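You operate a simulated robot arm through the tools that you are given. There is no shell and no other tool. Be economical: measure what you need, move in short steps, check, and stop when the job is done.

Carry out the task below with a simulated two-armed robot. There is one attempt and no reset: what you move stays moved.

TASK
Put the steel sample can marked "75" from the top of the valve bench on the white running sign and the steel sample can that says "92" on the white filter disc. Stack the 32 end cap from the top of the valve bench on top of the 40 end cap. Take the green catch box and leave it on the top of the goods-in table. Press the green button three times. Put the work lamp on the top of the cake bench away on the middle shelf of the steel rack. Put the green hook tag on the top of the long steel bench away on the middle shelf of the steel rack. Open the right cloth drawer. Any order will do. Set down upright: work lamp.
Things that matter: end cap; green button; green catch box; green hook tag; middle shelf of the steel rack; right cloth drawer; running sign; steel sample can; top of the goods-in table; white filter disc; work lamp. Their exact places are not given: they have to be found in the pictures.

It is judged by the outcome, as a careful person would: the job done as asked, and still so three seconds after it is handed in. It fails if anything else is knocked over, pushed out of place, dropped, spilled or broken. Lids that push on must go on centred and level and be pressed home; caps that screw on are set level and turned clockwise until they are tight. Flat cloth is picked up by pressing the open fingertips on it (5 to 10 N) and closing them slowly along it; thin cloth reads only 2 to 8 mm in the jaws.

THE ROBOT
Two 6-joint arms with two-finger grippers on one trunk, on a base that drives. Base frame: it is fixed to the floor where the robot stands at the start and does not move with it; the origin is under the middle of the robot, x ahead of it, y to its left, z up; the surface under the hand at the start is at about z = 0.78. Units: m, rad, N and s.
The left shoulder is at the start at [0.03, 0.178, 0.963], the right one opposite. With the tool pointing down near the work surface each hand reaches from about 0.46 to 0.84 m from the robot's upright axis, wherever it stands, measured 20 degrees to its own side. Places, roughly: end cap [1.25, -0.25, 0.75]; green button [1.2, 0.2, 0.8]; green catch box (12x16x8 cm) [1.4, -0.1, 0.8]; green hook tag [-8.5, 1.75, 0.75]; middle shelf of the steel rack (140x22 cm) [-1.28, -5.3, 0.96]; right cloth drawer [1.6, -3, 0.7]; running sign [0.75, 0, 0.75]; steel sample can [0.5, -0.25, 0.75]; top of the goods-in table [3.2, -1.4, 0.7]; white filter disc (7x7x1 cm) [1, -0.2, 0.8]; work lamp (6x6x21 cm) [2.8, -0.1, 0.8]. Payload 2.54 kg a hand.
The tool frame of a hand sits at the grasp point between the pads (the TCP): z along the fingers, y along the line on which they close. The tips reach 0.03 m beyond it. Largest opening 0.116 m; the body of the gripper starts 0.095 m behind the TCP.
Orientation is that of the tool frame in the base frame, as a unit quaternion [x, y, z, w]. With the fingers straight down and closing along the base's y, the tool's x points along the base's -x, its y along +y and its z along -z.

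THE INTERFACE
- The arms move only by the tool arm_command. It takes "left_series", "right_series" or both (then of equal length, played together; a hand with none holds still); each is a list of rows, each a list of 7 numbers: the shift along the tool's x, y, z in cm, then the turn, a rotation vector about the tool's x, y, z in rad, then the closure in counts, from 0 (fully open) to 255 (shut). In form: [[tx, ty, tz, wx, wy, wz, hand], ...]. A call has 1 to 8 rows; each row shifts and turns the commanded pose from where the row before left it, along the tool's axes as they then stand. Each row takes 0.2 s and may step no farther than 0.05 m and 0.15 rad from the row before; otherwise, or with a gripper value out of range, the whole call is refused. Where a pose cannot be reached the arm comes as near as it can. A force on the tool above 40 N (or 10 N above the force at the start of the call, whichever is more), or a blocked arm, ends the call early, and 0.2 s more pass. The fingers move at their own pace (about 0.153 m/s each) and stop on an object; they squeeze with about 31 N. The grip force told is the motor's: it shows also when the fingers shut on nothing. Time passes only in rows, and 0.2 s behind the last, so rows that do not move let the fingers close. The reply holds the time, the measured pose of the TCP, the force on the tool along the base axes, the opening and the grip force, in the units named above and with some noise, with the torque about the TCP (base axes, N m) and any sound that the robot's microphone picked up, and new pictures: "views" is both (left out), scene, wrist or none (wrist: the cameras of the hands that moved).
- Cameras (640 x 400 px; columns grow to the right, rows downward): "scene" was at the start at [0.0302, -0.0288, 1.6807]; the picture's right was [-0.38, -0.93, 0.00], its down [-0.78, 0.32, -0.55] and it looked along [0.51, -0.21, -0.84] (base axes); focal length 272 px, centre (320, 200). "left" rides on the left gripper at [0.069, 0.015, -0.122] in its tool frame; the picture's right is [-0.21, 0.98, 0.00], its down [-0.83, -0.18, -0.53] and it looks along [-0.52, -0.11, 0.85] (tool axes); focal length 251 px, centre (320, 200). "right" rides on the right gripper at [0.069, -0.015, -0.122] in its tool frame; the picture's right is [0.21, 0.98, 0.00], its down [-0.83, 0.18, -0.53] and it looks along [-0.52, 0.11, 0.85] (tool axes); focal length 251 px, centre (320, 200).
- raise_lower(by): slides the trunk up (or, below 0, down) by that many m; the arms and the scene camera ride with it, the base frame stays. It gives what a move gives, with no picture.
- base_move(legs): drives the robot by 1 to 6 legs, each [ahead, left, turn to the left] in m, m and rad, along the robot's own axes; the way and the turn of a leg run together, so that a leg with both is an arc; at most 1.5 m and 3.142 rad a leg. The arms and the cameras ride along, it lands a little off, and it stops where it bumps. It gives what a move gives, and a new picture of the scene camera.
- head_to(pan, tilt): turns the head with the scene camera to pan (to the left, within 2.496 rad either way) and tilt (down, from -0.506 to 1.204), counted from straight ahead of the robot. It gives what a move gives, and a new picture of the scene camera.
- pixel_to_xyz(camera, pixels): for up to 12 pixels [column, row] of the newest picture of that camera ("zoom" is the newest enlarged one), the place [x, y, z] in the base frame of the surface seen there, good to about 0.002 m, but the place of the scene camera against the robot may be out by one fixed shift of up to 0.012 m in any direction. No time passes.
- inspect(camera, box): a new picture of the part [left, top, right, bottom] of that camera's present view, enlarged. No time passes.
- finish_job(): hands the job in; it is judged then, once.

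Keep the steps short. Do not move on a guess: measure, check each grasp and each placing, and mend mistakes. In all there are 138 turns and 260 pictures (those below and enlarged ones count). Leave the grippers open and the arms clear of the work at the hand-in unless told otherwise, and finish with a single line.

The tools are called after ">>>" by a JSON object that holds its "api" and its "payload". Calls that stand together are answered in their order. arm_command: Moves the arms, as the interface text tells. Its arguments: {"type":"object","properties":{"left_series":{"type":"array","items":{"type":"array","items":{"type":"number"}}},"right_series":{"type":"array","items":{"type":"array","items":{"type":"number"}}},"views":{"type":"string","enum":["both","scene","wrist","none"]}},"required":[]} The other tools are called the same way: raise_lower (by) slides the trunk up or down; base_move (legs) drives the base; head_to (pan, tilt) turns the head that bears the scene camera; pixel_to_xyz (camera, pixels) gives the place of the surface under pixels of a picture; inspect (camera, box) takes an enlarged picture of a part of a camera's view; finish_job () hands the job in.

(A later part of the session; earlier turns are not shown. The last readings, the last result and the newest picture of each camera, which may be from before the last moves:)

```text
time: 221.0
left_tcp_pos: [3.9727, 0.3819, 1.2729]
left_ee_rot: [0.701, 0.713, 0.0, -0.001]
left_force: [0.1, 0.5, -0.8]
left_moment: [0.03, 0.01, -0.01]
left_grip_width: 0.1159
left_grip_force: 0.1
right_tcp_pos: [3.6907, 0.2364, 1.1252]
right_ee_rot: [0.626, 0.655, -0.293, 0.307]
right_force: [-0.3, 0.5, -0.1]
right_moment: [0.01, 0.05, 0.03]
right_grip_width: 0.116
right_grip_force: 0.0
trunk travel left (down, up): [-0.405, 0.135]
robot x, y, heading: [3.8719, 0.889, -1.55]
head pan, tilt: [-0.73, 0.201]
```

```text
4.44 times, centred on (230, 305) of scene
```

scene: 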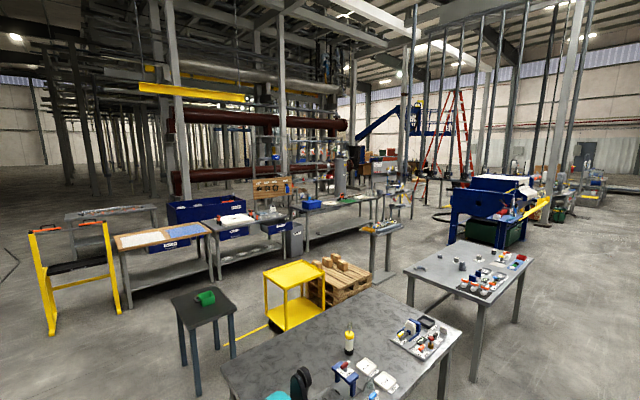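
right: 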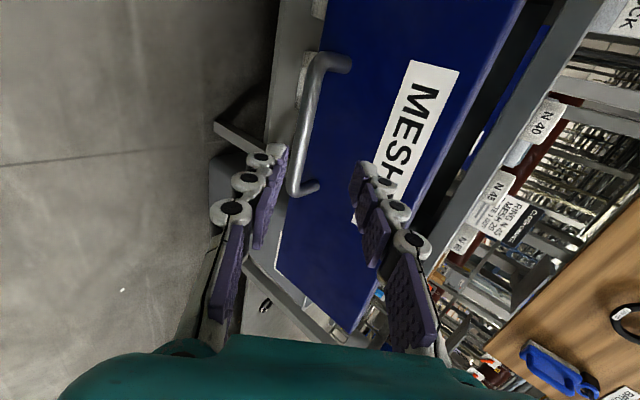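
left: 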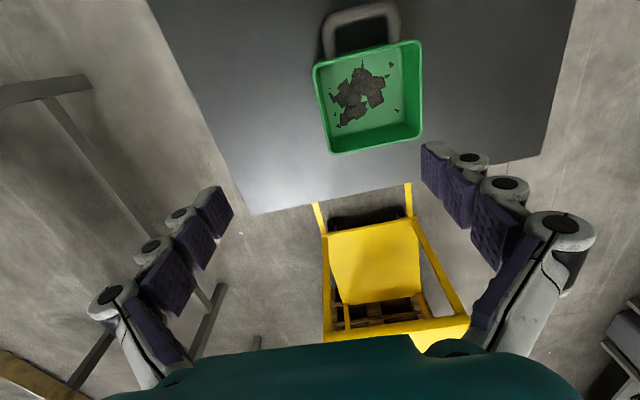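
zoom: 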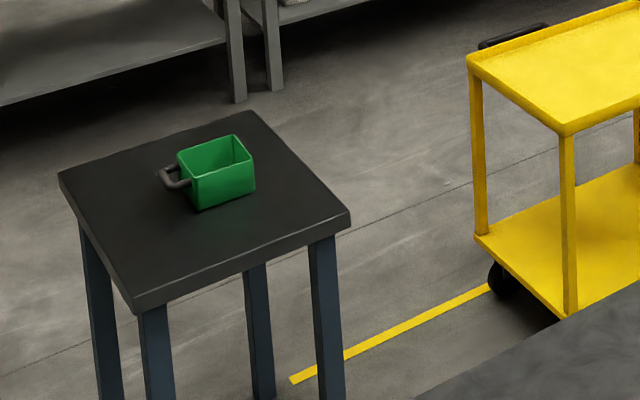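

The box stands upright. I sidestep right along the cake bench and look at the lamp.

>>> {"api": "base_move", "payload": {"legs": [[0, -0.9, -0.02]]}}

>>> {"api": "head_to", "payload": {"pan": -0.2, "tilt": 0.8}}

>>> {"api": "inspect", "payload": {"camera": "right", "box": [0, 0, 640, 400]}}

```text
time: 225.7
left_tcp_pos: [3.0735, 0.3726, 1.2723]
left_ee_rot: [0.709, 0.705, 0.0, 0.0]
left_force: [-0.5, 1.3, -0.2]
left_moment: [0.01, -0.06, 0.04]
left_grip_width: 0.1157
left_grip_force: 0.0
right_tcp_pos: [2.7869, 0.2382, 1.125]
right_ee_rot: [0.633, 0.647, -0.296, 0.304]
right_force: [-0.2, 0.0, 0.5]
right_moment: [0.02, 0.0, 0.0]
right_grip_width: 0.116
right_grip_force: 0.1
trunk travel left (down, up): [-0.405, 0.135]
robot x, y, heading: [2.9886, 0.8827, -1.576]
head pan, tilt: [-0.73, 0.201]
```

scene: 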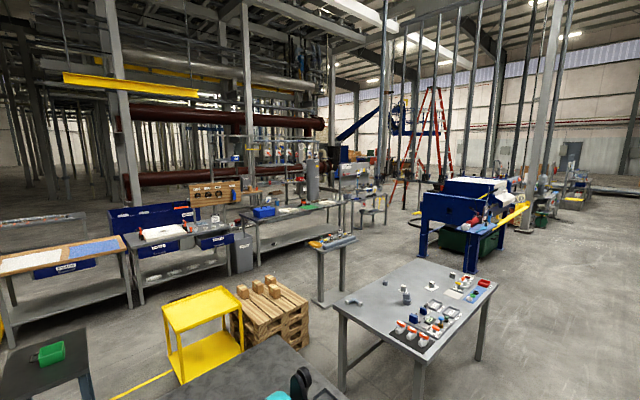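

```text
time: 226.7
left_tcp_pos: [3.0731, 0.3751, 1.2717]
left_ee_rot: [0.71, 0.704, 0.0, 0.0]
left_force: [-0.8, 0.6, -0.8]
left_moment: [0.02, 0.0, -0.02]
left_grip_width: 0.1159
left_grip_force: 0.1
right_tcp_pos: [2.7864, 0.2364, 1.1264]
right_ee_rot: [0.633, 0.648, -0.296, 0.304]
right_force: [-0.6, 0.0, 0.6]
right_moment: [0.0, -0.02, 0.03]
right_grip_width: 0.1159
right_grip_force: 0.0
trunk travel left (down, up): [-0.405, 0.135]
robot x, y, heading: [2.9844, 0.8873, -1.574]
head pan, tilt: [-0.201, 0.799]
```

scene: 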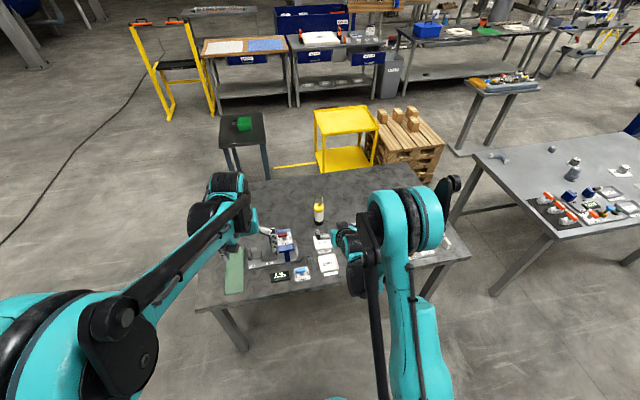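

```text
1.00 times, centred on (320, 200) of right (not enlarged: the box is as wide or as high as the picture)
```

zoom: 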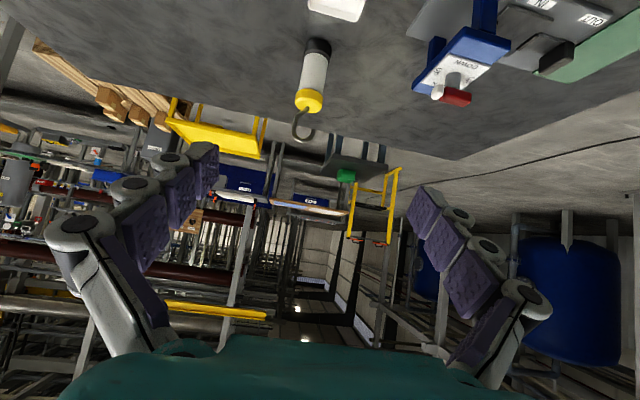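

I measure the lamp and the trays in front of it.

>>> {"api": "pixel_to_xyz", "payload": {"camera": "zoom", "pixels": [[312, 75], [317, 42], [309, 98], [300, 85], [326, 80], [295, 125], [312, 125], [335, 10], [440, 65], [455, 98]]}}

>>> {"api": "inspect", "payload": {"camera": "scene", "box": [230, 180, 350, 290]}}

```text
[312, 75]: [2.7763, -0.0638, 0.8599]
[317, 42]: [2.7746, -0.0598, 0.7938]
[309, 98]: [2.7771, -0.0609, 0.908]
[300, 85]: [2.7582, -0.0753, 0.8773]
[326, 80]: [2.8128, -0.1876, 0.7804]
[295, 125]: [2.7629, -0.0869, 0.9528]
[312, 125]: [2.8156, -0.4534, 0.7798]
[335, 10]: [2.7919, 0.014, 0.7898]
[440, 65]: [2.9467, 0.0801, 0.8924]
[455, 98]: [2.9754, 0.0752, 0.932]
```

```text
3.64 times, centred on (290, 235) of scene
```

zoom: 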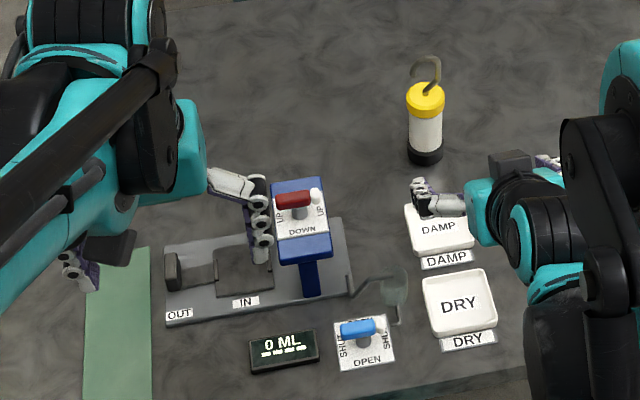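

Lamp axis ≈ (2.776,-0.087), body z 0.79–0.93. I move the base 24 cm ahead and lower the trunk so the tilted hand is just above and in front of the lamp.

>>> {"api": "base_move", "payload": {"legs": [[0.24, 0, 0]]}}

>>> {"api": "raise_lower", "payload": {"by": -0.17}}

>>> {"api": "inspect", "payload": {"camera": "right", "box": [0, 0, 640, 400]}}

>>> {"api": "inspect", "payload": {"camera": "scene", "box": [220, 180, 460, 330]}}

```text
time: 228.4
left_tcp_pos: [3.0735, 0.1397, 1.2731]
left_ee_rot: [0.708, 0.706, 0.0, 0.0]
left_force: [-1.0, -0.3, 0.0]
left_moment: [-0.02, -0.02, -0.02]
left_grip_width: 0.116
left_grip_force: 0.1
right_tcp_pos: [2.7893, 0.0012, 1.1262]
right_ee_rot: [0.632, 0.649, -0.295, 0.304]
right_force: [-0.4, -0.1, -0.3]
right_moment: [0.01, 0.01, 0.03]
right_grip_width: 0.116
right_grip_force: 0.0
trunk travel left (down, up): [-0.405, 0.135]
robot x, y, heading: [2.988, 0.6514, -1.578]
head pan, tilt: [-0.201, 0.799]
```

scene: 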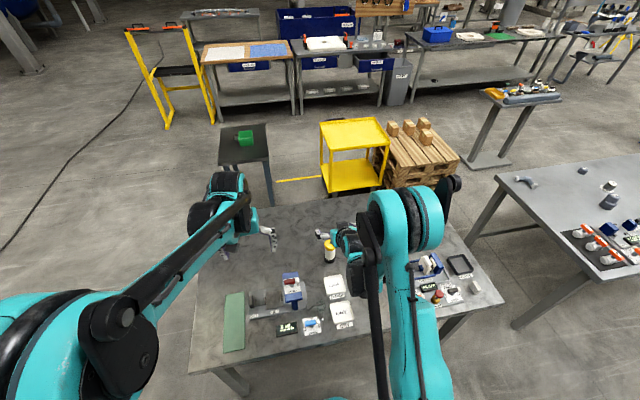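

```text
time: 230.4
left_tcp_pos: [3.0743, 0.1391, 1.1033]
left_ee_rot: [0.708, 0.706, 0.0, 0.001]
left_force: [0.0, 0.0, -0.4]
left_moment: [0.0, -0.02, -0.01]
left_grip_width: 0.1161
left_grip_force: 0.0
right_tcp_pos: [2.7873, 0.0013, 0.9564]
right_ee_rot: [0.632, 0.649, -0.296, 0.304]
right_force: [0.2, 0.1, 0.4]
right_moment: [-0.03, -0.01, -0.02]
right_grip_width: 0.116
right_grip_force: 0.1
trunk travel left (down, up): [-0.235, 0.305]
robot x, y, heading: [2.9834, 0.6512, -1.575]
head pan, tilt: [-0.201, 0.799]
```

```text
1.00 times, centred on (320, 200) of right (not enlarged: the box is as wide or as high as the picture)
```

zoom: 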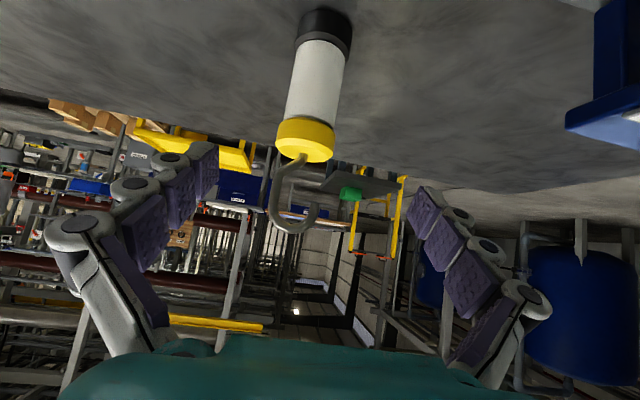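

```text
2.67 times, centred on (340, 255) of scene
```

zoom: 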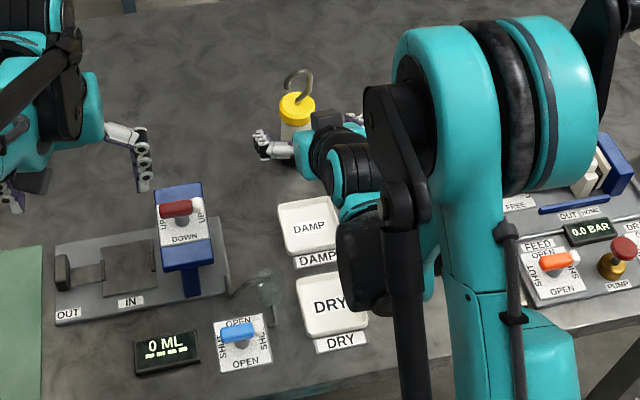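

The lamp is between the open fingers. I advance 11.9 cm along the tool and then look before closing.

>>> {"api": "arm_command", "payload": {"right_series": [[0.6, -1.1, 0, 0, 0, 0, 0], [0, 0, 4, 0, 0, 0, 0], [0, 0, 4, 0, 0, 0, 0], [0, 0, 3.9, 0, 0, 0, 0], [0, 0, 0, 0, 0, 0, 0]], "views": "wrist"}}

```text
time: 231.6
left_tcp_pos: [3.0742, 0.1386, 1.1029]
left_ee_rot: [0.708, 0.706, -0.001, 0.0]
left_force: [0.2, 0.2, 0.9]
left_moment: [-0.06, -0.04, 0.03]
left_grip_width: 0.116
left_grip_force: 0.1
right_tcp_pos: [2.7786, -0.088, 0.8792]
right_ee_rot: [0.632, 0.648, -0.296, 0.304]
right_force: [-0.1, 0.5, 0.6]
right_moment: [0.05, -0.04, -0.02]
right_grip_width: 0.116
right_grip_force: 0.1
right hand out of reach, approached as far as the arm can: row 1
trunk travel left (down, up): [-0.235, 0.305]
robot x, y, heading: [2.9824, 0.6485, -1.576]
head pan, tilt: [-0.201, 0.799]
```

right: 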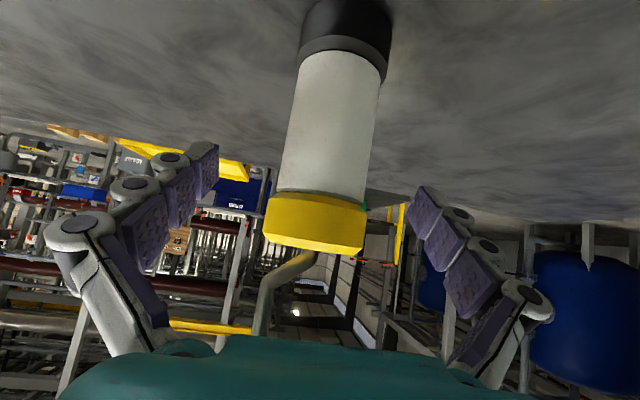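

>>> {"api": "pixel_to_xyz", "payload": {"camera": "right", "pixels": [[335, 120], [300, 120], [368, 120], [320, 215], [280, 200], [355, 205], [340, 20]]}}

```text
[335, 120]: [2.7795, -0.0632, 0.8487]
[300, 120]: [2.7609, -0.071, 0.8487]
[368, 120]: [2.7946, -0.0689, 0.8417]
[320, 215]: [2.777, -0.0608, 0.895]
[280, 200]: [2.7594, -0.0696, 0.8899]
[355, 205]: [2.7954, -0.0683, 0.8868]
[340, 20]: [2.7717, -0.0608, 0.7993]
```

Lamp axis (2.778,-0.085); the pads are near its yellow collar, so I lower the trunk 1.5 cm to hold the white body, then close.

>>> {"api": "raise_lower", "payload": {"by": -0.015}}

>>> {"api": "arm_command", "payload": {"right_series": [[0, 0, 0, 0, 0, 0, 100], [0, 0, 0, 0, 0, 0, 160], [0, 0, 0, 0, 0, 0, 255], [0, 0, 0, 0, 0, 0, 255]], "views": "wrist"}}

```text
time: 232.2
left_tcp_pos: [3.074, 0.1396, 1.0866]
left_ee_rot: [0.709, 0.705, 0.0, 0.0]
left_force: [0.0, 0.0, -0.3]
left_moment: [0.04, 0.01, 0.01]
left_grip_width: 0.1161
left_grip_force: 0.1
right_tcp_pos: [2.7802, -0.0891, 0.8627]
right_ee_rot: [0.631, 0.649, -0.296, 0.305]
right_force: [0.5, -0.5, -0.2]
right_moment: [0.01, 0.04, -0.01]
right_grip_width: 0.1161
right_grip_force: 0.0
trunk travel left (down, up): [-0.22, 0.32]
robot x, y, heading: [2.9824, 0.6477, -1.572]
head pan, tilt: [-0.201, 0.799]
```

```text
time: 233.2
left_tcp_pos: [3.0739, 0.139, 1.0883]
left_ee_rot: [0.708, 0.706, 0.0, 0.0]
left_force: [0.0, 0.1, -0.4]
left_moment: [-0.02, 0.0, 0.03]
left_grip_width: 0.116
left_grip_force: 0.0
right_tcp_pos: [2.7797, -0.0896, 0.8629]
right_ee_rot: [0.631, 0.649, -0.295, 0.304]
right_force: [0.6, 1.0, 0.2]
right_moment: [-0.02, -0.07, 0.02]
right_grip_width: 0.0459
right_grip_force: 30.8
trunk travel left (down, up): [-0.22, 0.32]
robot x, y, heading: [2.9837, 0.6466, -1.572]
head pan, tilt: [-0.201, 0.799]
```

right: 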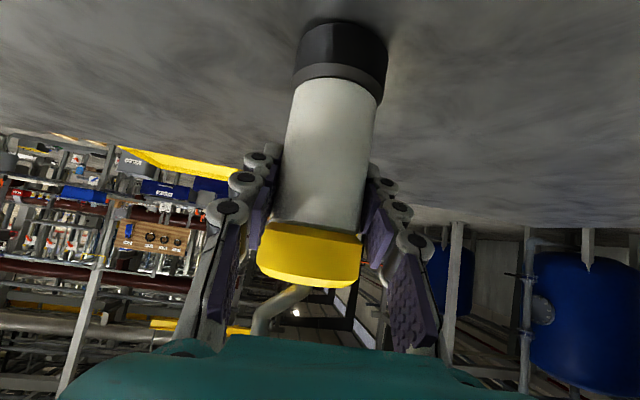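

Lamp held firmly (46 mm). I raise the trunk 28 cm to lift it straight up and check.

>>> {"api": "raise_lower", "payload": {"by": 0.28}}

>>> {"api": "base_move", "payload": {"legs": [[-0.28, 0, 0]]}}

>>> {"api": "inspect", "payload": {"camera": "right", "box": [0, 0, 640, 400]}}

```text
time: 236.0
left_tcp_pos: [3.0739, 0.1386, 1.3684]
left_ee_rot: [0.708, 0.706, -0.001, 0.0]
left_force: [0.3, -0.6, 1.3]
left_moment: [0.01, 0.04, 0.0]
left_grip_width: 0.1161
left_grip_force: 0.0
right_tcp_pos: [2.7789, -0.0895, 1.1431]
right_ee_rot: [0.631, 0.649, -0.296, 0.304]
right_force: [-0.8, -0.1, -2.5]
right_moment: [-0.01, 0.0, 0.0]
right_grip_width: 0.0455
right_grip_force: 30.4
trunk travel left (down, up): [-0.5, 0.04]
robot x, y, heading: [2.984, 0.6528, -1.573]
head pan, tilt: [-0.201, 0.799]
```

```text
time: 238.0
left_tcp_pos: [3.077, 0.416, 1.3664]
left_ee_rot: [0.706, 0.708, 0.0, -0.001]
left_force: [-0.6, -0.9, -0.4]
left_moment: [0.01, 0.02, 0.03]
left_grip_width: 0.1159
left_grip_force: 0.1
right_tcp_pos: [2.7827, 0.1862, 1.1412]
right_ee_rot: [0.63, 0.651, -0.294, 0.305]
right_force: [0.7, 0.1, -1.9]
right_moment: [0.0, 0.01, 0.0]
right_grip_width: 0.0457
right_grip_force: 30.8
trunk travel left (down, up): [-0.5, 0.04]
robot x, y, heading: [2.9858, 0.924, -1.569]
head pan, tilt: [-0.201, 0.799]
```

scene: 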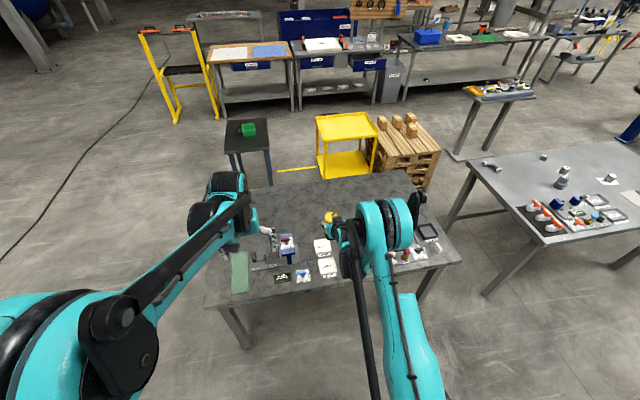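

```text
1.00 times, centred on (320, 200) of right (not enlarged: the box is as wide or as high as the picture)
```

zoom: 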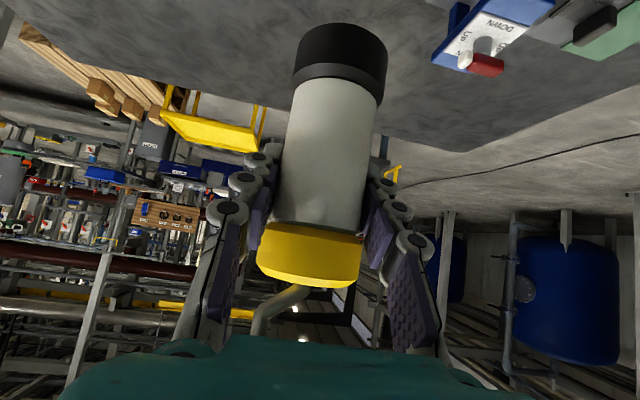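

Lamp secure. I drive west along the aisle to x≈-0.3.

>>> {"api": "base_move", "payload": {"legs": [[0, -1.1, 0], [0, -1.1, 0], [0, -1.1, 0]]}}

```text
time: 254.1
left_tcp_pos: [-0.2386, 0.4733, 1.3674]
left_ee_rot: [0.716, 0.698, 0.0, 0.0]
left_force: [-0.5, -0.5, 1.3]
left_moment: [-0.02, 0.0, -0.02]
left_grip_width: 0.116
left_grip_force: 0.0
right_tcp_pos: [-0.5395, 0.2532, 1.1424]
right_ee_rot: [0.639, 0.642, -0.299, 0.301]
right_force: [-1.2, 0.4, -2.0]
right_moment: [-0.01, 0.04, -0.03]
right_grip_width: 0.0459
right_grip_force: 30.9
trunk travel left (down, up): [-0.5, 0.04]
robot x, y, heading: [-0.315, 0.9849, -1.594]
head pan, tilt: [-0.201, 0.799]
```

scene: 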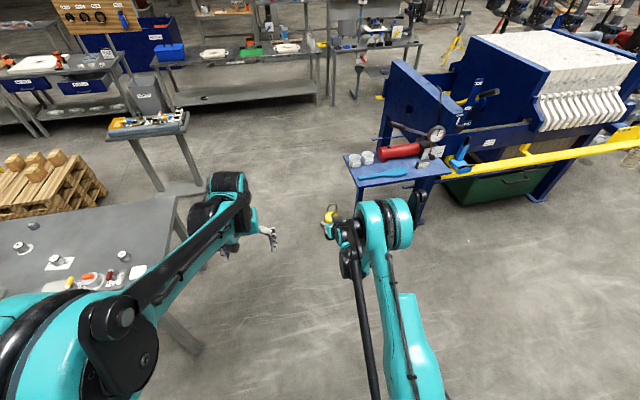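

I drive south between the valve bench and the blue press, and then look ahead.

>>> {"api": "base_move", "payload": {"legs": [[0, 0.05, 0.023], [1.4, 0, 0], [1.35, 0, 0]]}}

>>> {"api": "head_to", "payload": {"pan": -0.3, "tilt": 0.45}}

```text
time: 267.9
left_tcp_pos: [-0.2075, -2.2688, 1.3681]
left_ee_rot: [0.712, 0.703, -0.001, 0.0]
left_force: [0.4, 0.0, 0.1]
left_moment: [0.0, -0.02, -0.03]
left_grip_width: 0.1161
left_grip_force: 0.0
right_tcp_pos: [-0.5037, -2.4956, 1.1419]
right_ee_rot: [0.635, 0.646, -0.297, 0.303]
right_force: [0.3, -0.2, -3.0]
right_moment: [0.0, 0.01, 0.02]
right_grip_width: 0.0459
right_grip_force: 30.9
trunk travel left (down, up): [-0.5, 0.04]
robot x, y, heading: [-0.2893, -1.7584, -1.584]
head pan, tilt: [-0.201, 0.799]
```

scene: 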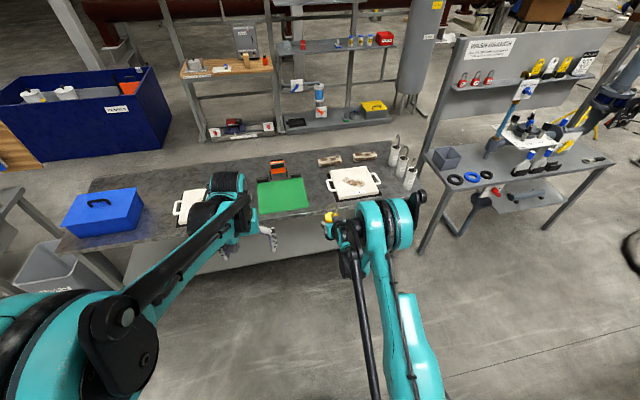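

```text
time: 268.7
left_tcp_pos: [-0.2074, -2.2704, 1.3681]
left_ee_rot: [0.711, 0.703, 0.001, 0.0]
left_force: [-0.5, 0.2, 0.3]
left_moment: [-0.02, 0.01, -0.01]
left_grip_width: 0.116
left_grip_force: 0.1
right_tcp_pos: [-0.5039, -2.4948, 1.142]
right_ee_rot: [0.635, 0.646, -0.296, 0.303]
right_force: [0.8, -0.3, -1.5]
right_moment: [0.01, 0.01, 0.01]
right_grip_width: 0.046
right_grip_force: 31.1
trunk travel left (down, up): [-0.5, 0.04]
robot x, y, heading: [-0.2904, -1.7597, -1.582]
head pan, tilt: [-0.3, 0.45]
```

scene: 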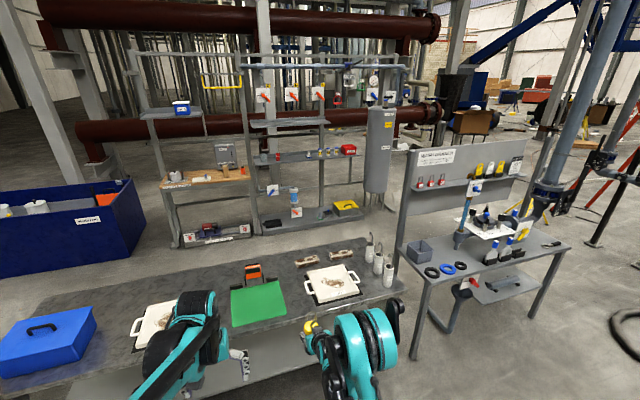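

I measure bench extents, the workstation, and the rack shelf ends.

>>> {"api": "pixel_to_xyz", "payload": {"camera": "scene", "pixels": [[350, 240], [400, 290], [397, 250], [570, 240], [417, 350], [535, 315], [40, 300], [263, 161], [365, 152], [255, 125], [327, 122], [345, 210]]}}

>>> {"api": "inspect", "payload": {"camera": "scene", "box": [230, 90, 420, 240]}}

```text
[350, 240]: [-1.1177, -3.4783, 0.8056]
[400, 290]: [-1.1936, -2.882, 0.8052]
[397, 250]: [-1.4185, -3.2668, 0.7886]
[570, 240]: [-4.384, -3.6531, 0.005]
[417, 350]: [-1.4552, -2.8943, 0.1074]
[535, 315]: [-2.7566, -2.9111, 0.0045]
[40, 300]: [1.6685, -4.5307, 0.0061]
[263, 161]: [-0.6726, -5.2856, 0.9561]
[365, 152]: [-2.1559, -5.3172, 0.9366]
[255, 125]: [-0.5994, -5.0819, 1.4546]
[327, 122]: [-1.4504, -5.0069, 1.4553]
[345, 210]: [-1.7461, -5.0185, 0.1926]
```

```text
2.67 times, centred on (325, 165) of scene
```

zoom: 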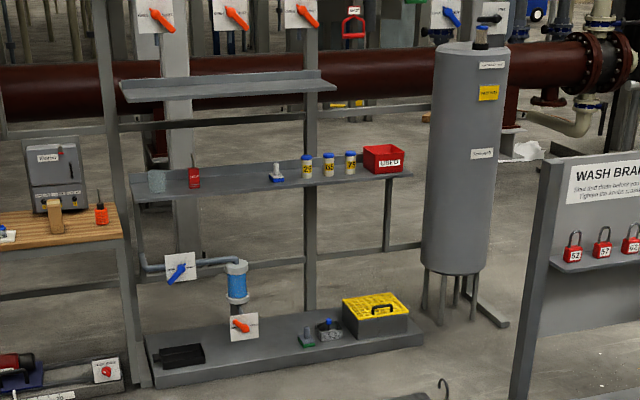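

Free shelf space is at x≈-1.03. I look west for the way round the workstation.

>>> {"api": "head_to", "payload": {"pan": -1.4, "tilt": 0.45}}

```text
time: 270.1
left_tcp_pos: [-0.2077, -2.2717, 1.3685]
left_ee_rot: [0.712, 0.703, 0.0, 0.0]
left_force: [0.2, -0.3, -1.0]
left_moment: [0.02, -0.01, 0.01]
left_grip_width: 0.116
left_grip_force: 0.1
right_tcp_pos: [-0.5047, -2.4954, 1.1422]
right_ee_rot: [0.635, 0.645, -0.297, 0.303]
right_force: [0.2, 1.4, -2.4]
right_moment: [0.0, 0.0, 0.0]
right_grip_width: 0.0458
right_grip_force: 31.1
trunk travel left (down, up): [-0.5, 0.04]
robot x, y, heading: [-0.2928, -1.7571, -1.587]
head pan, tilt: [-1.4, 0.45]
```

scene: 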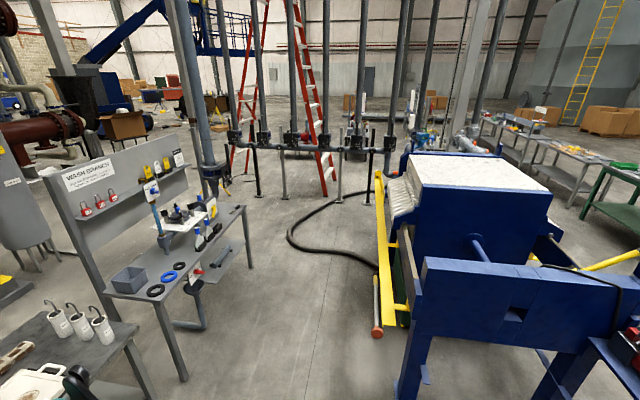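

>>> {"api": "pixel_to_xyz", "payload": {"camera": "scene", "pixels": [[248, 275], [185, 378], [295, 240], [330, 205], [375, 265], [377, 335], [285, 197], [257, 195], [337, 200], [60, 268], [170, 285], [212, 165]]}}

>>> {"api": "inspect", "payload": {"camera": "scene", "box": [40, 120, 400, 345]}}

```text
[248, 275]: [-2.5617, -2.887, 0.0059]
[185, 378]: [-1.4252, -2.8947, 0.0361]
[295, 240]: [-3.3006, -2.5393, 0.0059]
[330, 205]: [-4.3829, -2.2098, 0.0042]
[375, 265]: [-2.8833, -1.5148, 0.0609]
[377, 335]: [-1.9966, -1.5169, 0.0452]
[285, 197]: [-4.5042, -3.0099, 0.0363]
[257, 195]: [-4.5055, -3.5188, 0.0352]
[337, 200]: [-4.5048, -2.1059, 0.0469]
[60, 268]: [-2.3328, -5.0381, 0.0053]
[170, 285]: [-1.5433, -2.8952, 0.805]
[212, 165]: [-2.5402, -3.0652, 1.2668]
```

```text
1.78 times, centred on (220, 232) of scene
```

zoom: 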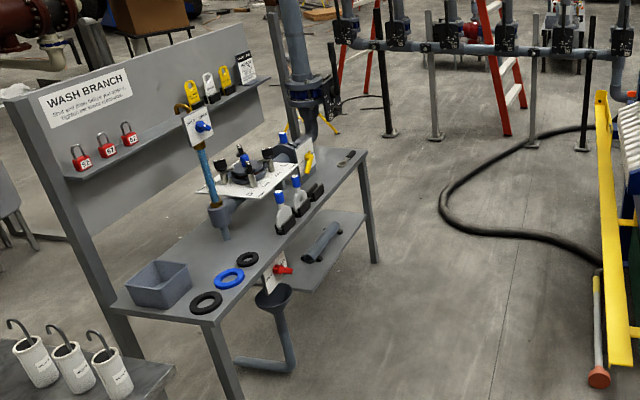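

The gap between hose and workstation (x≈-2.6 to -3.2) fits the base. I first sidestep west to x≈-2.4.

>>> {"api": "base_move", "payload": {"legs": [[0.3, 0, 0.01], [0, -1.05, 0], [0, -1.05, 0]]}}

>>> {"api": "head_to", "payload": {"pan": -0.6, "tilt": 0.8}}

```text
time: 282.2
left_tcp_pos: [-2.3015, -2.5891, 1.3678]
left_ee_rot: [0.701, 0.713, 0.0, 0.0]
left_force: [0.1, 0.3, -0.7]
left_moment: [-0.01, -0.03, 0.01]
left_grip_width: 0.116
left_grip_force: 0.1
right_tcp_pos: [-2.5926, -2.8229, 1.1427]
right_ee_rot: [0.625, 0.656, -0.292, 0.308]
right_force: [0.1, 0.3, -3.1]
right_moment: [-0.01, 0.0, 0.0]
right_grip_width: 0.0457
right_grip_force: 31.3
trunk travel left (down, up): [-0.5, 0.04]
robot x, y, heading: [-2.3973, -2.0809, -1.551]
head pan, tilt: [-1.4, 0.45]
```

scene: 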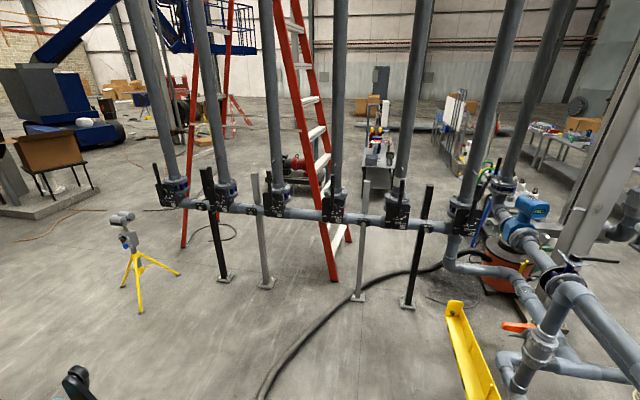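

```text
time: 283.3
left_tcp_pos: [-2.3028, -2.5889, 1.3671]
left_ee_rot: [0.701, 0.713, 0.0, 0.0]
left_force: [0.5, -0.2, 0.8]
left_moment: [0.04, 0.0, -0.01]
left_grip_width: 0.116
left_grip_force: 0.0
right_tcp_pos: [-2.5925, -2.823, 1.142]
right_ee_rot: [0.625, 0.655, -0.293, 0.308]
right_force: [-0.1, 0.5, -3.4]
right_moment: [0.0, -0.01, 0.0]
right_grip_width: 0.0455
right_grip_force: 31.2
trunk travel left (down, up): [-0.5, 0.04]
robot x, y, heading: [-2.3978, -2.0817, -1.553]
head pan, tilt: [-0.6, 0.799]
```

scene: 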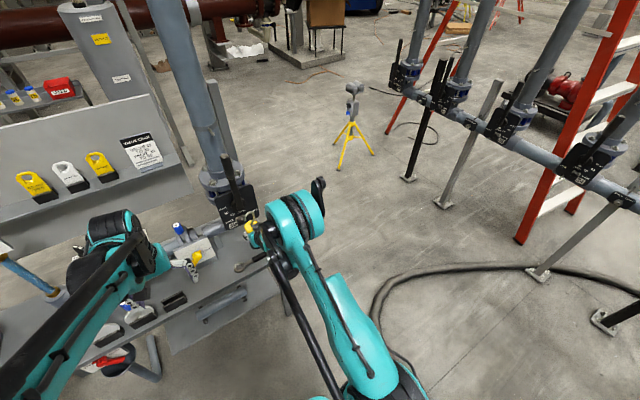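

I measure the hose and the pipe beside the workstation.

>>> {"api": "pixel_to_xyz", "payload": {"camera": "scene", "pixels": [[378, 320], [380, 285], [410, 270], [470, 265], [410, 368], [210, 170], [245, 205], [230, 300], [285, 310], [192, 165]]}}

```text
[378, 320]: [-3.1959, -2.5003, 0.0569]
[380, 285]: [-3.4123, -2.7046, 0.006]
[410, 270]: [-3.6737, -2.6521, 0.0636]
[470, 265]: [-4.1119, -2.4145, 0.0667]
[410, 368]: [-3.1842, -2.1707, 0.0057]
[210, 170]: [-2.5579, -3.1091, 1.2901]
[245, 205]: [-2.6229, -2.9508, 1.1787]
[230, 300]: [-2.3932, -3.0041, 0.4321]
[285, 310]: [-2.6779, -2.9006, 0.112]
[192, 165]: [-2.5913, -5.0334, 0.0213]
```

The gap is about 0.5 m. I thread it: right 0.40, then slanting to x≈-2.93, then straight on.

>>> {"api": "base_move", "payload": {"legs": [[0, -0.4, -0.018], [0.36, -0.13, 0]]}}

```text
time: 287.9
left_tcp_pos: [-2.8541, -2.9529, 1.3675]
left_ee_rot: [0.712, 0.703, 0.0, 0.0]
left_force: [-0.1, -0.4, 0.3]
left_moment: [0.02, 0.01, 0.0]
left_grip_width: 0.1162
left_grip_force: 0.0
right_tcp_pos: [-3.1519, -3.179, 1.1425]
right_ee_rot: [0.635, 0.646, -0.296, 0.303]
right_force: [-1.0, 0.0, -2.0]
right_moment: [-0.03, -0.01, 0.01]
right_grip_width: 0.0458
right_grip_force: 31.3
trunk travel left (down, up): [-0.5, 0.04]
robot x, y, heading: [-2.9406, -2.445, -1.583]
head pan, tilt: [-0.6, 0.799]
```

scene: 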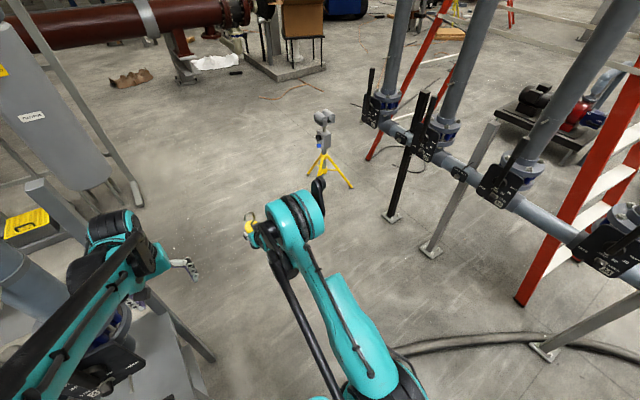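

Clear. I go on 1.5 m ahead, into the aisle before the rack.

>>> {"api": "base_move", "payload": {"legs": [[0.75, 0, 0.012], [0.72, 0, 0]]}}

>>> {"api": "head_to", "payload": {"pan": 0.7, "tilt": 0.55}}

```text
time: 289.7
left_tcp_pos: [-2.8483, -3.1283, 1.3641]
left_ee_rot: [0.703, 0.711, 0.002, -0.002]
left_force: [0.5, -1.4, -0.2]
left_moment: [0.13, 0.04, 0.01]
left_grip_width: 0.1158
left_grip_force: 0.1
right_tcp_pos: [-3.1394, -3.3603, 1.1381]
right_ee_rot: [0.628, 0.654, -0.291, 0.304]
right_force: [0.3, -1.5, -3.4]
right_moment: [0.0, 0.02, -0.02]
right_grip_width: 0.0456
right_grip_force: 30.9
trunk travel left (down, up): [-0.5, 0.04]
robot x, y, heading: [-2.9497, -2.6164, -1.562]
head pan, tilt: [-0.6, 0.799]
stopped in leg 1: the robot was blocked; the commanded pose is now the measured one
```

scene: 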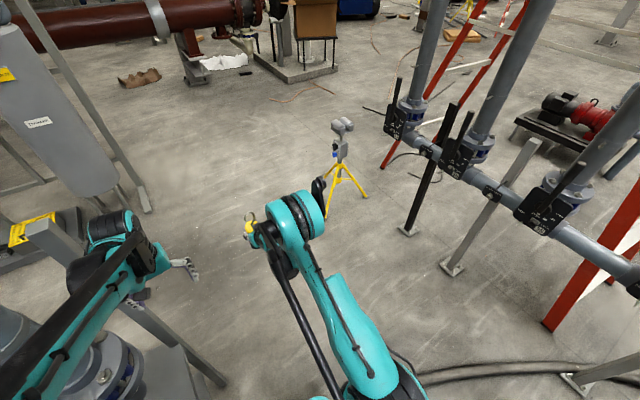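

```text
time: 291.1
left_tcp_pos: [-2.8497, -3.1217, 1.3677]
left_ee_rot: [0.704, 0.711, 0.0, -0.001]
left_force: [0.5, 0.4, 0.3]
left_moment: [-0.03, -0.01, -0.01]
left_grip_width: 0.1157
left_grip_force: 0.1
right_tcp_pos: [-3.1425, -3.3532, 1.1435]
right_ee_rot: [0.627, 0.653, -0.292, 0.308]
right_force: [1.0, 0.2, -2.6]
right_moment: [0.0, 0.01, 0.0]
right_grip_width: 0.0457
right_grip_force: 31.2
trunk travel left (down, up): [-0.5, 0.04]
robot x, y, heading: [-2.9506, -2.6097, -1.563]
head pan, tilt: [0.7, 0.55]
```

scene: 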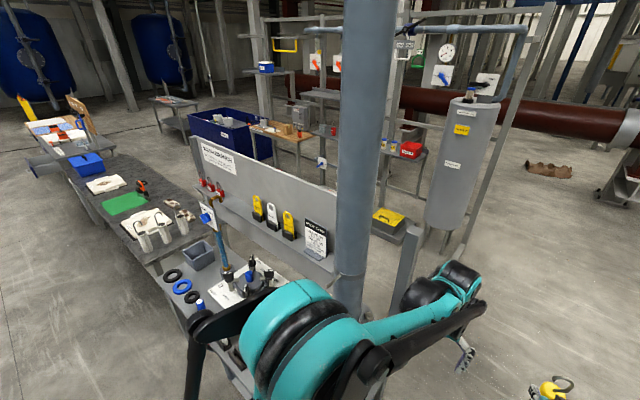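

Blocked after 17 cm. I look down to both sides to find what touches.

>>> {"api": "pixel_to_xyz", "payload": {"camera": "scene", "pixels": [[360, 200], [340, 200], [385, 200], [350, 300], [405, 260], [300, 300], [280, 310]]}}

>>> {"api": "head_to", "payload": {"pan": 0.4, "tilt": 1.2}}

>>> {"api": "head_to", "payload": {"pan": -0.9, "tilt": 1.2}}

```text
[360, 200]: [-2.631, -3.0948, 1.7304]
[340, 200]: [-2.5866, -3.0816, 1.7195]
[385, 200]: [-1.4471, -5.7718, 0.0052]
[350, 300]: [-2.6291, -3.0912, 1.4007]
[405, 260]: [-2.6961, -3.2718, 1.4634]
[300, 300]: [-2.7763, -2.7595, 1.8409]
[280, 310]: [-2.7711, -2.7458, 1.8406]
```

```text
time: 292.2
left_tcp_pos: [-2.8501, -3.1215, 1.3676]
left_ee_rot: [0.703, 0.711, 0.0, 0.001]
left_force: [-0.2, 0.2, 0.9]
left_moment: [0.0, -0.05, -0.05]
left_grip_width: 0.116
left_grip_force: 0.1
right_tcp_pos: [-3.1427, -3.3522, 1.1429]
right_ee_rot: [0.628, 0.654, -0.292, 0.306]
right_force: [-0.6, 0.2, -1.6]
right_moment: [-0.01, 0.0, 0.01]
right_grip_width: 0.046
right_grip_force: 30.5
trunk travel left (down, up): [-0.5, 0.04]
robot x, y, heading: [-2.949, -2.6099, -1.562]
head pan, tilt: [0.4, 1.201]
```

scene: 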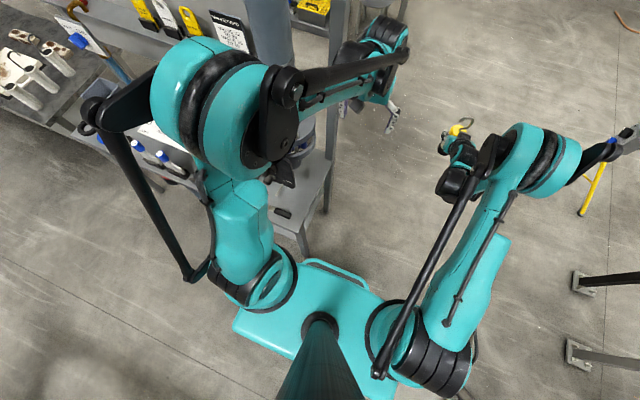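

```text
time: 293.6
left_tcp_pos: [-2.8499, -3.122, 1.3679]
left_ee_rot: [0.703, 0.711, 0.0, 0.0]
left_force: [0.4, 0.1, 0.4]
left_moment: [0.01, -0.02, 0.01]
left_grip_width: 0.1161
left_grip_force: 0.0
right_tcp_pos: [-3.1435, -3.3529, 1.1428]
right_ee_rot: [0.628, 0.653, -0.293, 0.306]
right_force: [-0.1, 0.1, -3.1]
right_moment: [-0.03, -0.02, 0.04]
right_grip_width: 0.0455
right_grip_force: 31.4
trunk travel left (down, up): [-0.5, 0.04]
robot x, y, heading: [-2.9467, -2.6141, -1.563]
head pan, tilt: [-0.901, 1.201]
```

scene: 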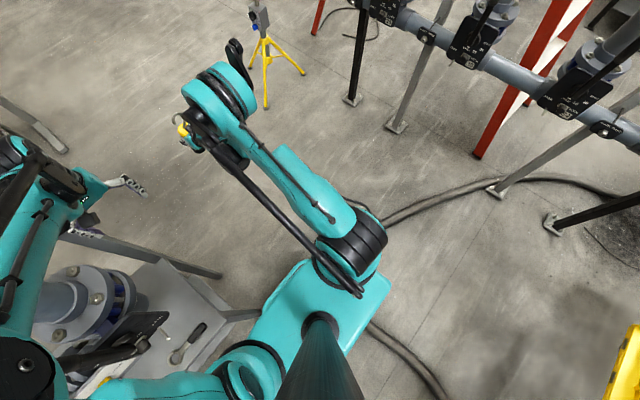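

>>> {"api": "pixel_to_xyz", "payload": {"camera": "scene", "pixels": [[388, 285], [350, 350], [290, 265], [262, 312], [375, 325], [395, 345], [380, 222], [235, 315], [258, 316], [240, 320], [185, 265]]}}

>>> {"api": "inspect", "payload": {"camera": "scene", "box": [150, 200, 420, 400]}}

```text
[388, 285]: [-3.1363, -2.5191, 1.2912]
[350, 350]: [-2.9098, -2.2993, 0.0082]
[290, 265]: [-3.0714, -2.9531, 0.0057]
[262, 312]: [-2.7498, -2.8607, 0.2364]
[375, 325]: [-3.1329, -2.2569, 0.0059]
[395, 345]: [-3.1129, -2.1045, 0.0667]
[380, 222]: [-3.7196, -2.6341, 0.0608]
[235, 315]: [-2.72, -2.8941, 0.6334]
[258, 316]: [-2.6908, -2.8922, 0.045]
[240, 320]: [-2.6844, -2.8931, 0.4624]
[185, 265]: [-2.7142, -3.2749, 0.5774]
```

```text
2.00 times, centred on (285, 300) of scene
```

zoom: 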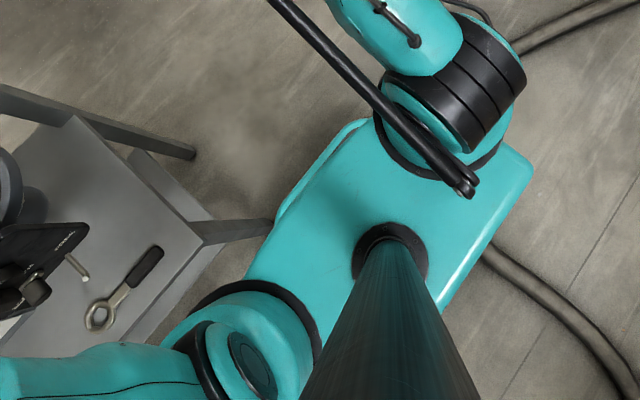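

The base's front-left corner meets the workstation leg (x≈-2.70…-2.73). I back 6 cm, shift 7 cm right, and go on.

>>> {"api": "base_move", "payload": {"legs": [[-0.06, 0, -0.008], [0, -0.07, 0], [0.3, 0, 0]]}}

```text
time: 296.9
left_tcp_pos: [-2.9266, -3.359, 1.3674]
left_ee_rot: [0.707, 0.707, 0.0, 0.0]
left_force: [0.4, 0.6, -0.4]
left_moment: [0.03, 0.03, 0.04]
left_grip_width: 0.1158
left_grip_force: 0.1
right_tcp_pos: [-3.2218, -3.5885, 1.1434]
right_ee_rot: [0.631, 0.649, -0.295, 0.306]
right_force: [-0.6, 0.2, -2.7]
right_moment: [0.01, 0.0, 0.03]
right_grip_width: 0.0454
right_grip_force: 31.2
trunk travel left (down, up): [-0.5, 0.04]
robot x, y, heading: [-3.0163, -2.8489, -1.575]
head pan, tilt: [-0.901, 1.201]
```

scene: 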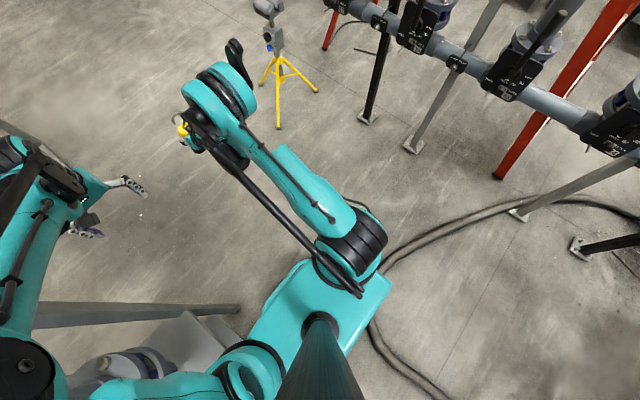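

Through. I go on to y≈-4.0 and look at the rack.

>>> {"api": "base_move", "payload": {"legs": [[0.6, 0, 0], [0.5, 0, 0]]}}

>>> {"api": "head_to", "payload": {"pan": 0.75, "tilt": 0.6}}

```text
time: 302.8
left_tcp_pos: [-2.9275, -4.4668, 1.3678]
left_ee_rot: [0.708, 0.706, 0.0, 0.0]
left_force: [-0.4, 0.4, -0.2]
left_moment: [-0.01, 0.02, 0.0]
left_grip_width: 0.1159
left_grip_force: 0.1
right_tcp_pos: [-3.2219, -4.6961, 1.1428]
right_ee_rot: [0.631, 0.65, -0.294, 0.305]
right_force: [-0.5, -0.4, -2.4]
right_moment: [-0.01, 0.02, 0.01]
right_grip_width: 0.0459
right_grip_force: 30.9
trunk travel left (down, up): [-0.5, 0.04]
robot x, y, heading: [-3.0175, -3.9556, -1.572]
head pan, tilt: [-0.901, 1.201]
```

scene: 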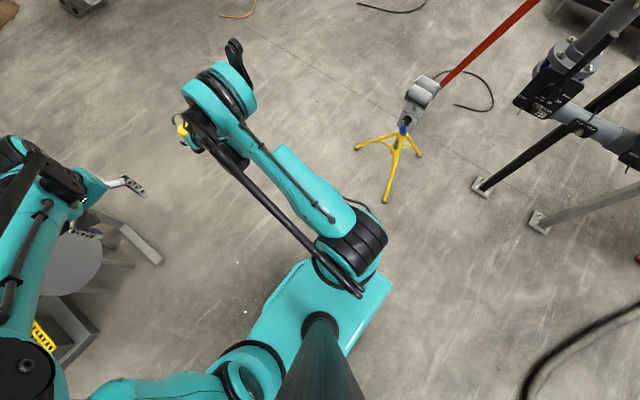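

```text
time: 304.5
left_tcp_pos: [-2.9263, -4.468, 1.3687]
left_ee_rot: [0.708, 0.706, 0.0, 0.0]
left_force: [-0.5, -0.3, 0.7]
left_moment: [-0.01, -0.02, 0.01]
left_grip_width: 0.1159
left_grip_force: 0.0
right_tcp_pos: [-3.2214, -4.6957, 1.1417]
right_ee_rot: [0.632, 0.649, -0.294, 0.304]
right_force: [0.3, -0.1, -2.7]
right_moment: [-0.02, 0.02, -0.02]
right_grip_width: 0.0457
right_grip_force: 30.6
trunk travel left (down, up): [-0.5, 0.04]
robot x, y, heading: [-3.0179, -3.9589, -1.569]
head pan, tilt: [0.75, 0.6]
```

scene: 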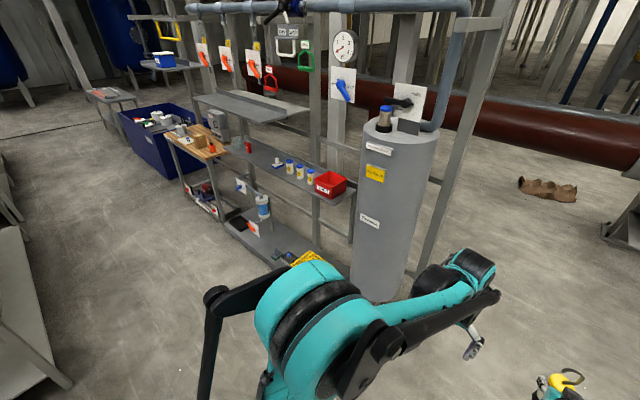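

>>> {"api": "pixel_to_xyz", "payload": {"camera": "scene", "pixels": [[380, 200], [360, 230], [340, 195], [330, 165], [280, 160], [250, 150], [300, 105], [205, 100], [215, 240], [5, 300], [300, 275], [130, 140]]}}

```text
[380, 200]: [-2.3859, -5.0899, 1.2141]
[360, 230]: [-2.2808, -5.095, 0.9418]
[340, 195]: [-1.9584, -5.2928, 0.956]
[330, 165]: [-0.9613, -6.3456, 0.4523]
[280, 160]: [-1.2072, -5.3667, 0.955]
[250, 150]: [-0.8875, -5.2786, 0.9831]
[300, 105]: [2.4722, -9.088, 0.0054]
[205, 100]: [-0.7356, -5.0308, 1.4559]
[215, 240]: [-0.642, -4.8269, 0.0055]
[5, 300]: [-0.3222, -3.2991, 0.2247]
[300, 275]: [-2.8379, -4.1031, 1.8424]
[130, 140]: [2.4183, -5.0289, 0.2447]
```

The tank's front is at y -5.09, clear of the hand (-4.70). I sidestep left to x≈-0.83.

>>> {"api": "base_move", "payload": {"legs": [[0, 1.1, 0], [0, 1.09, 0]]}}

>>> {"api": "head_to", "payload": {"pan": -0.1, "tilt": 0.6}}

>>> {"api": "inspect", "payload": {"camera": "right", "box": [0, 0, 640, 400]}}

```text
time: 315.5
left_tcp_pos: [-0.7067, -4.4583, 1.3661]
left_ee_rot: [0.707, 0.708, 0.001, 0.0]
left_force: [-0.7, 0.1, 0.8]
left_moment: [-0.01, 0.0, 0.01]
left_grip_width: 0.1159
left_grip_force: 0.1
right_tcp_pos: [-1.0015, -4.6863, 1.1434]
right_ee_rot: [0.63, 0.65, -0.294, 0.305]
right_force: [0.5, 0.5, -3.0]
right_moment: [0.01, 0.01, -0.04]
right_grip_width: 0.0457
right_grip_force: 30.7
trunk travel left (down, up): [-0.5, 0.04]
robot x, y, heading: [-0.7962, -3.9489, -1.57]
head pan, tilt: [0.75, 0.6]
```

scene: 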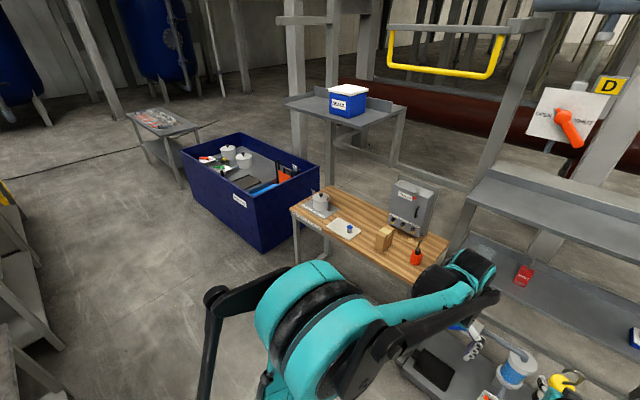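

```text
time: 316.6
left_tcp_pos: [-0.7065, -4.4578, 1.3663]
left_ee_rot: [0.706, 0.708, 0.0, -0.001]
left_force: [0.1, 0.3, 0.8]
left_moment: [0.03, 0.0, 0.03]
left_grip_width: 0.1159
left_grip_force: 0.0
right_tcp_pos: [-1.0009, -4.6869, 1.1426]
right_ee_rot: [0.63, 0.651, -0.294, 0.305]
right_force: [0.3, 0.1, -2.3]
right_moment: [0.04, -0.02, 0.01]
right_grip_width: 0.0458
right_grip_force: 31.0
trunk travel left (down, up): [-0.5, 0.04]
robot x, y, heading: [-0.7977, -3.9474, -1.567]
head pan, tilt: [-0.099, 0.6]
```

scene: 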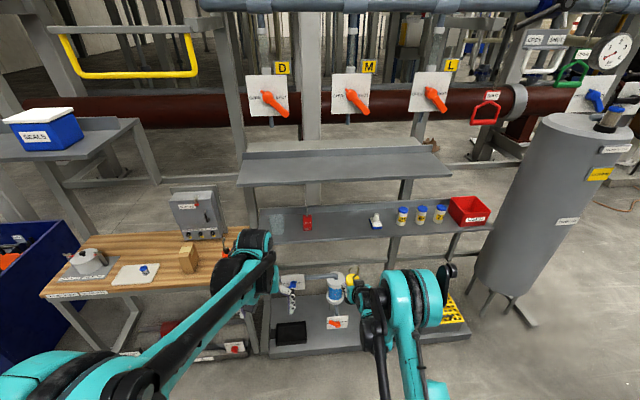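

```text
1.00 times, centred on (320, 200) of right (not enlarged: the box is as wide or as high as the picture)
```

zoom: 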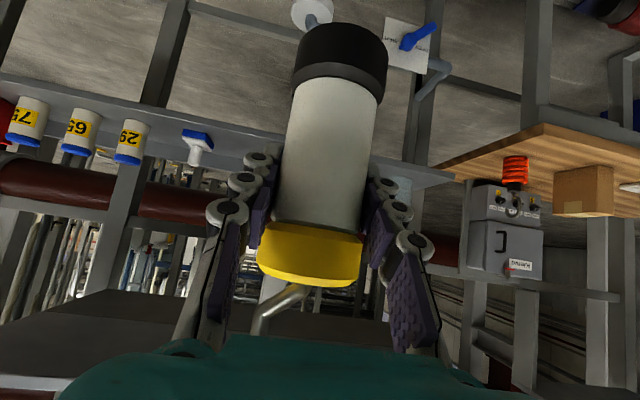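

I measure the free part of the shelf between the red item (307,222) and the white/blue item (376,222).

>>> {"api": "pixel_to_xyz", "payload": {"camera": "scene", "pixels": [[340, 222], [340, 232], [330, 215], [307, 225], [376, 224], [272, 228], [355, 215], [300, 184], [400, 176], [340, 238], [290, 230], [340, 210]]}}

>>> {"api": "inspect", "payload": {"camera": "scene", "box": [240, 140, 500, 300]}}

```text
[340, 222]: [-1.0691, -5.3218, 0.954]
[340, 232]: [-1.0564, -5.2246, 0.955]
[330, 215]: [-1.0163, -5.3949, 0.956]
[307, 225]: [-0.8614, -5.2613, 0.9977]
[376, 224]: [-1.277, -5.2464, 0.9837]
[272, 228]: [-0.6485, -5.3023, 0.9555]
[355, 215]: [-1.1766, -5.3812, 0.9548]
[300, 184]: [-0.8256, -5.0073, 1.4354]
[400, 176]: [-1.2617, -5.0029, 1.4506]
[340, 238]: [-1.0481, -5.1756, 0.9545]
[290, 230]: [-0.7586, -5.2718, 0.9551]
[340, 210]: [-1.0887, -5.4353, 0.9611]
```

```text
2.46 times, centred on (370, 220) of scene
```

zoom: 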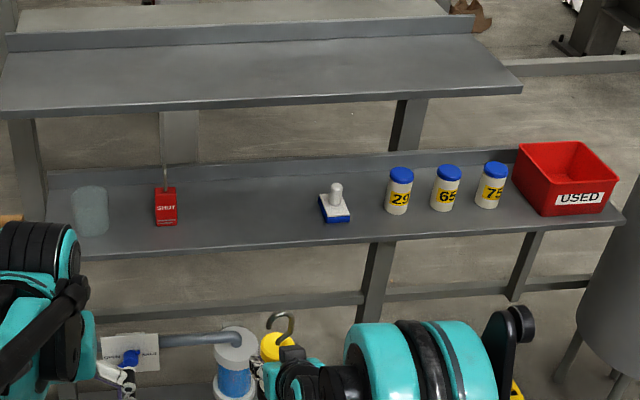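

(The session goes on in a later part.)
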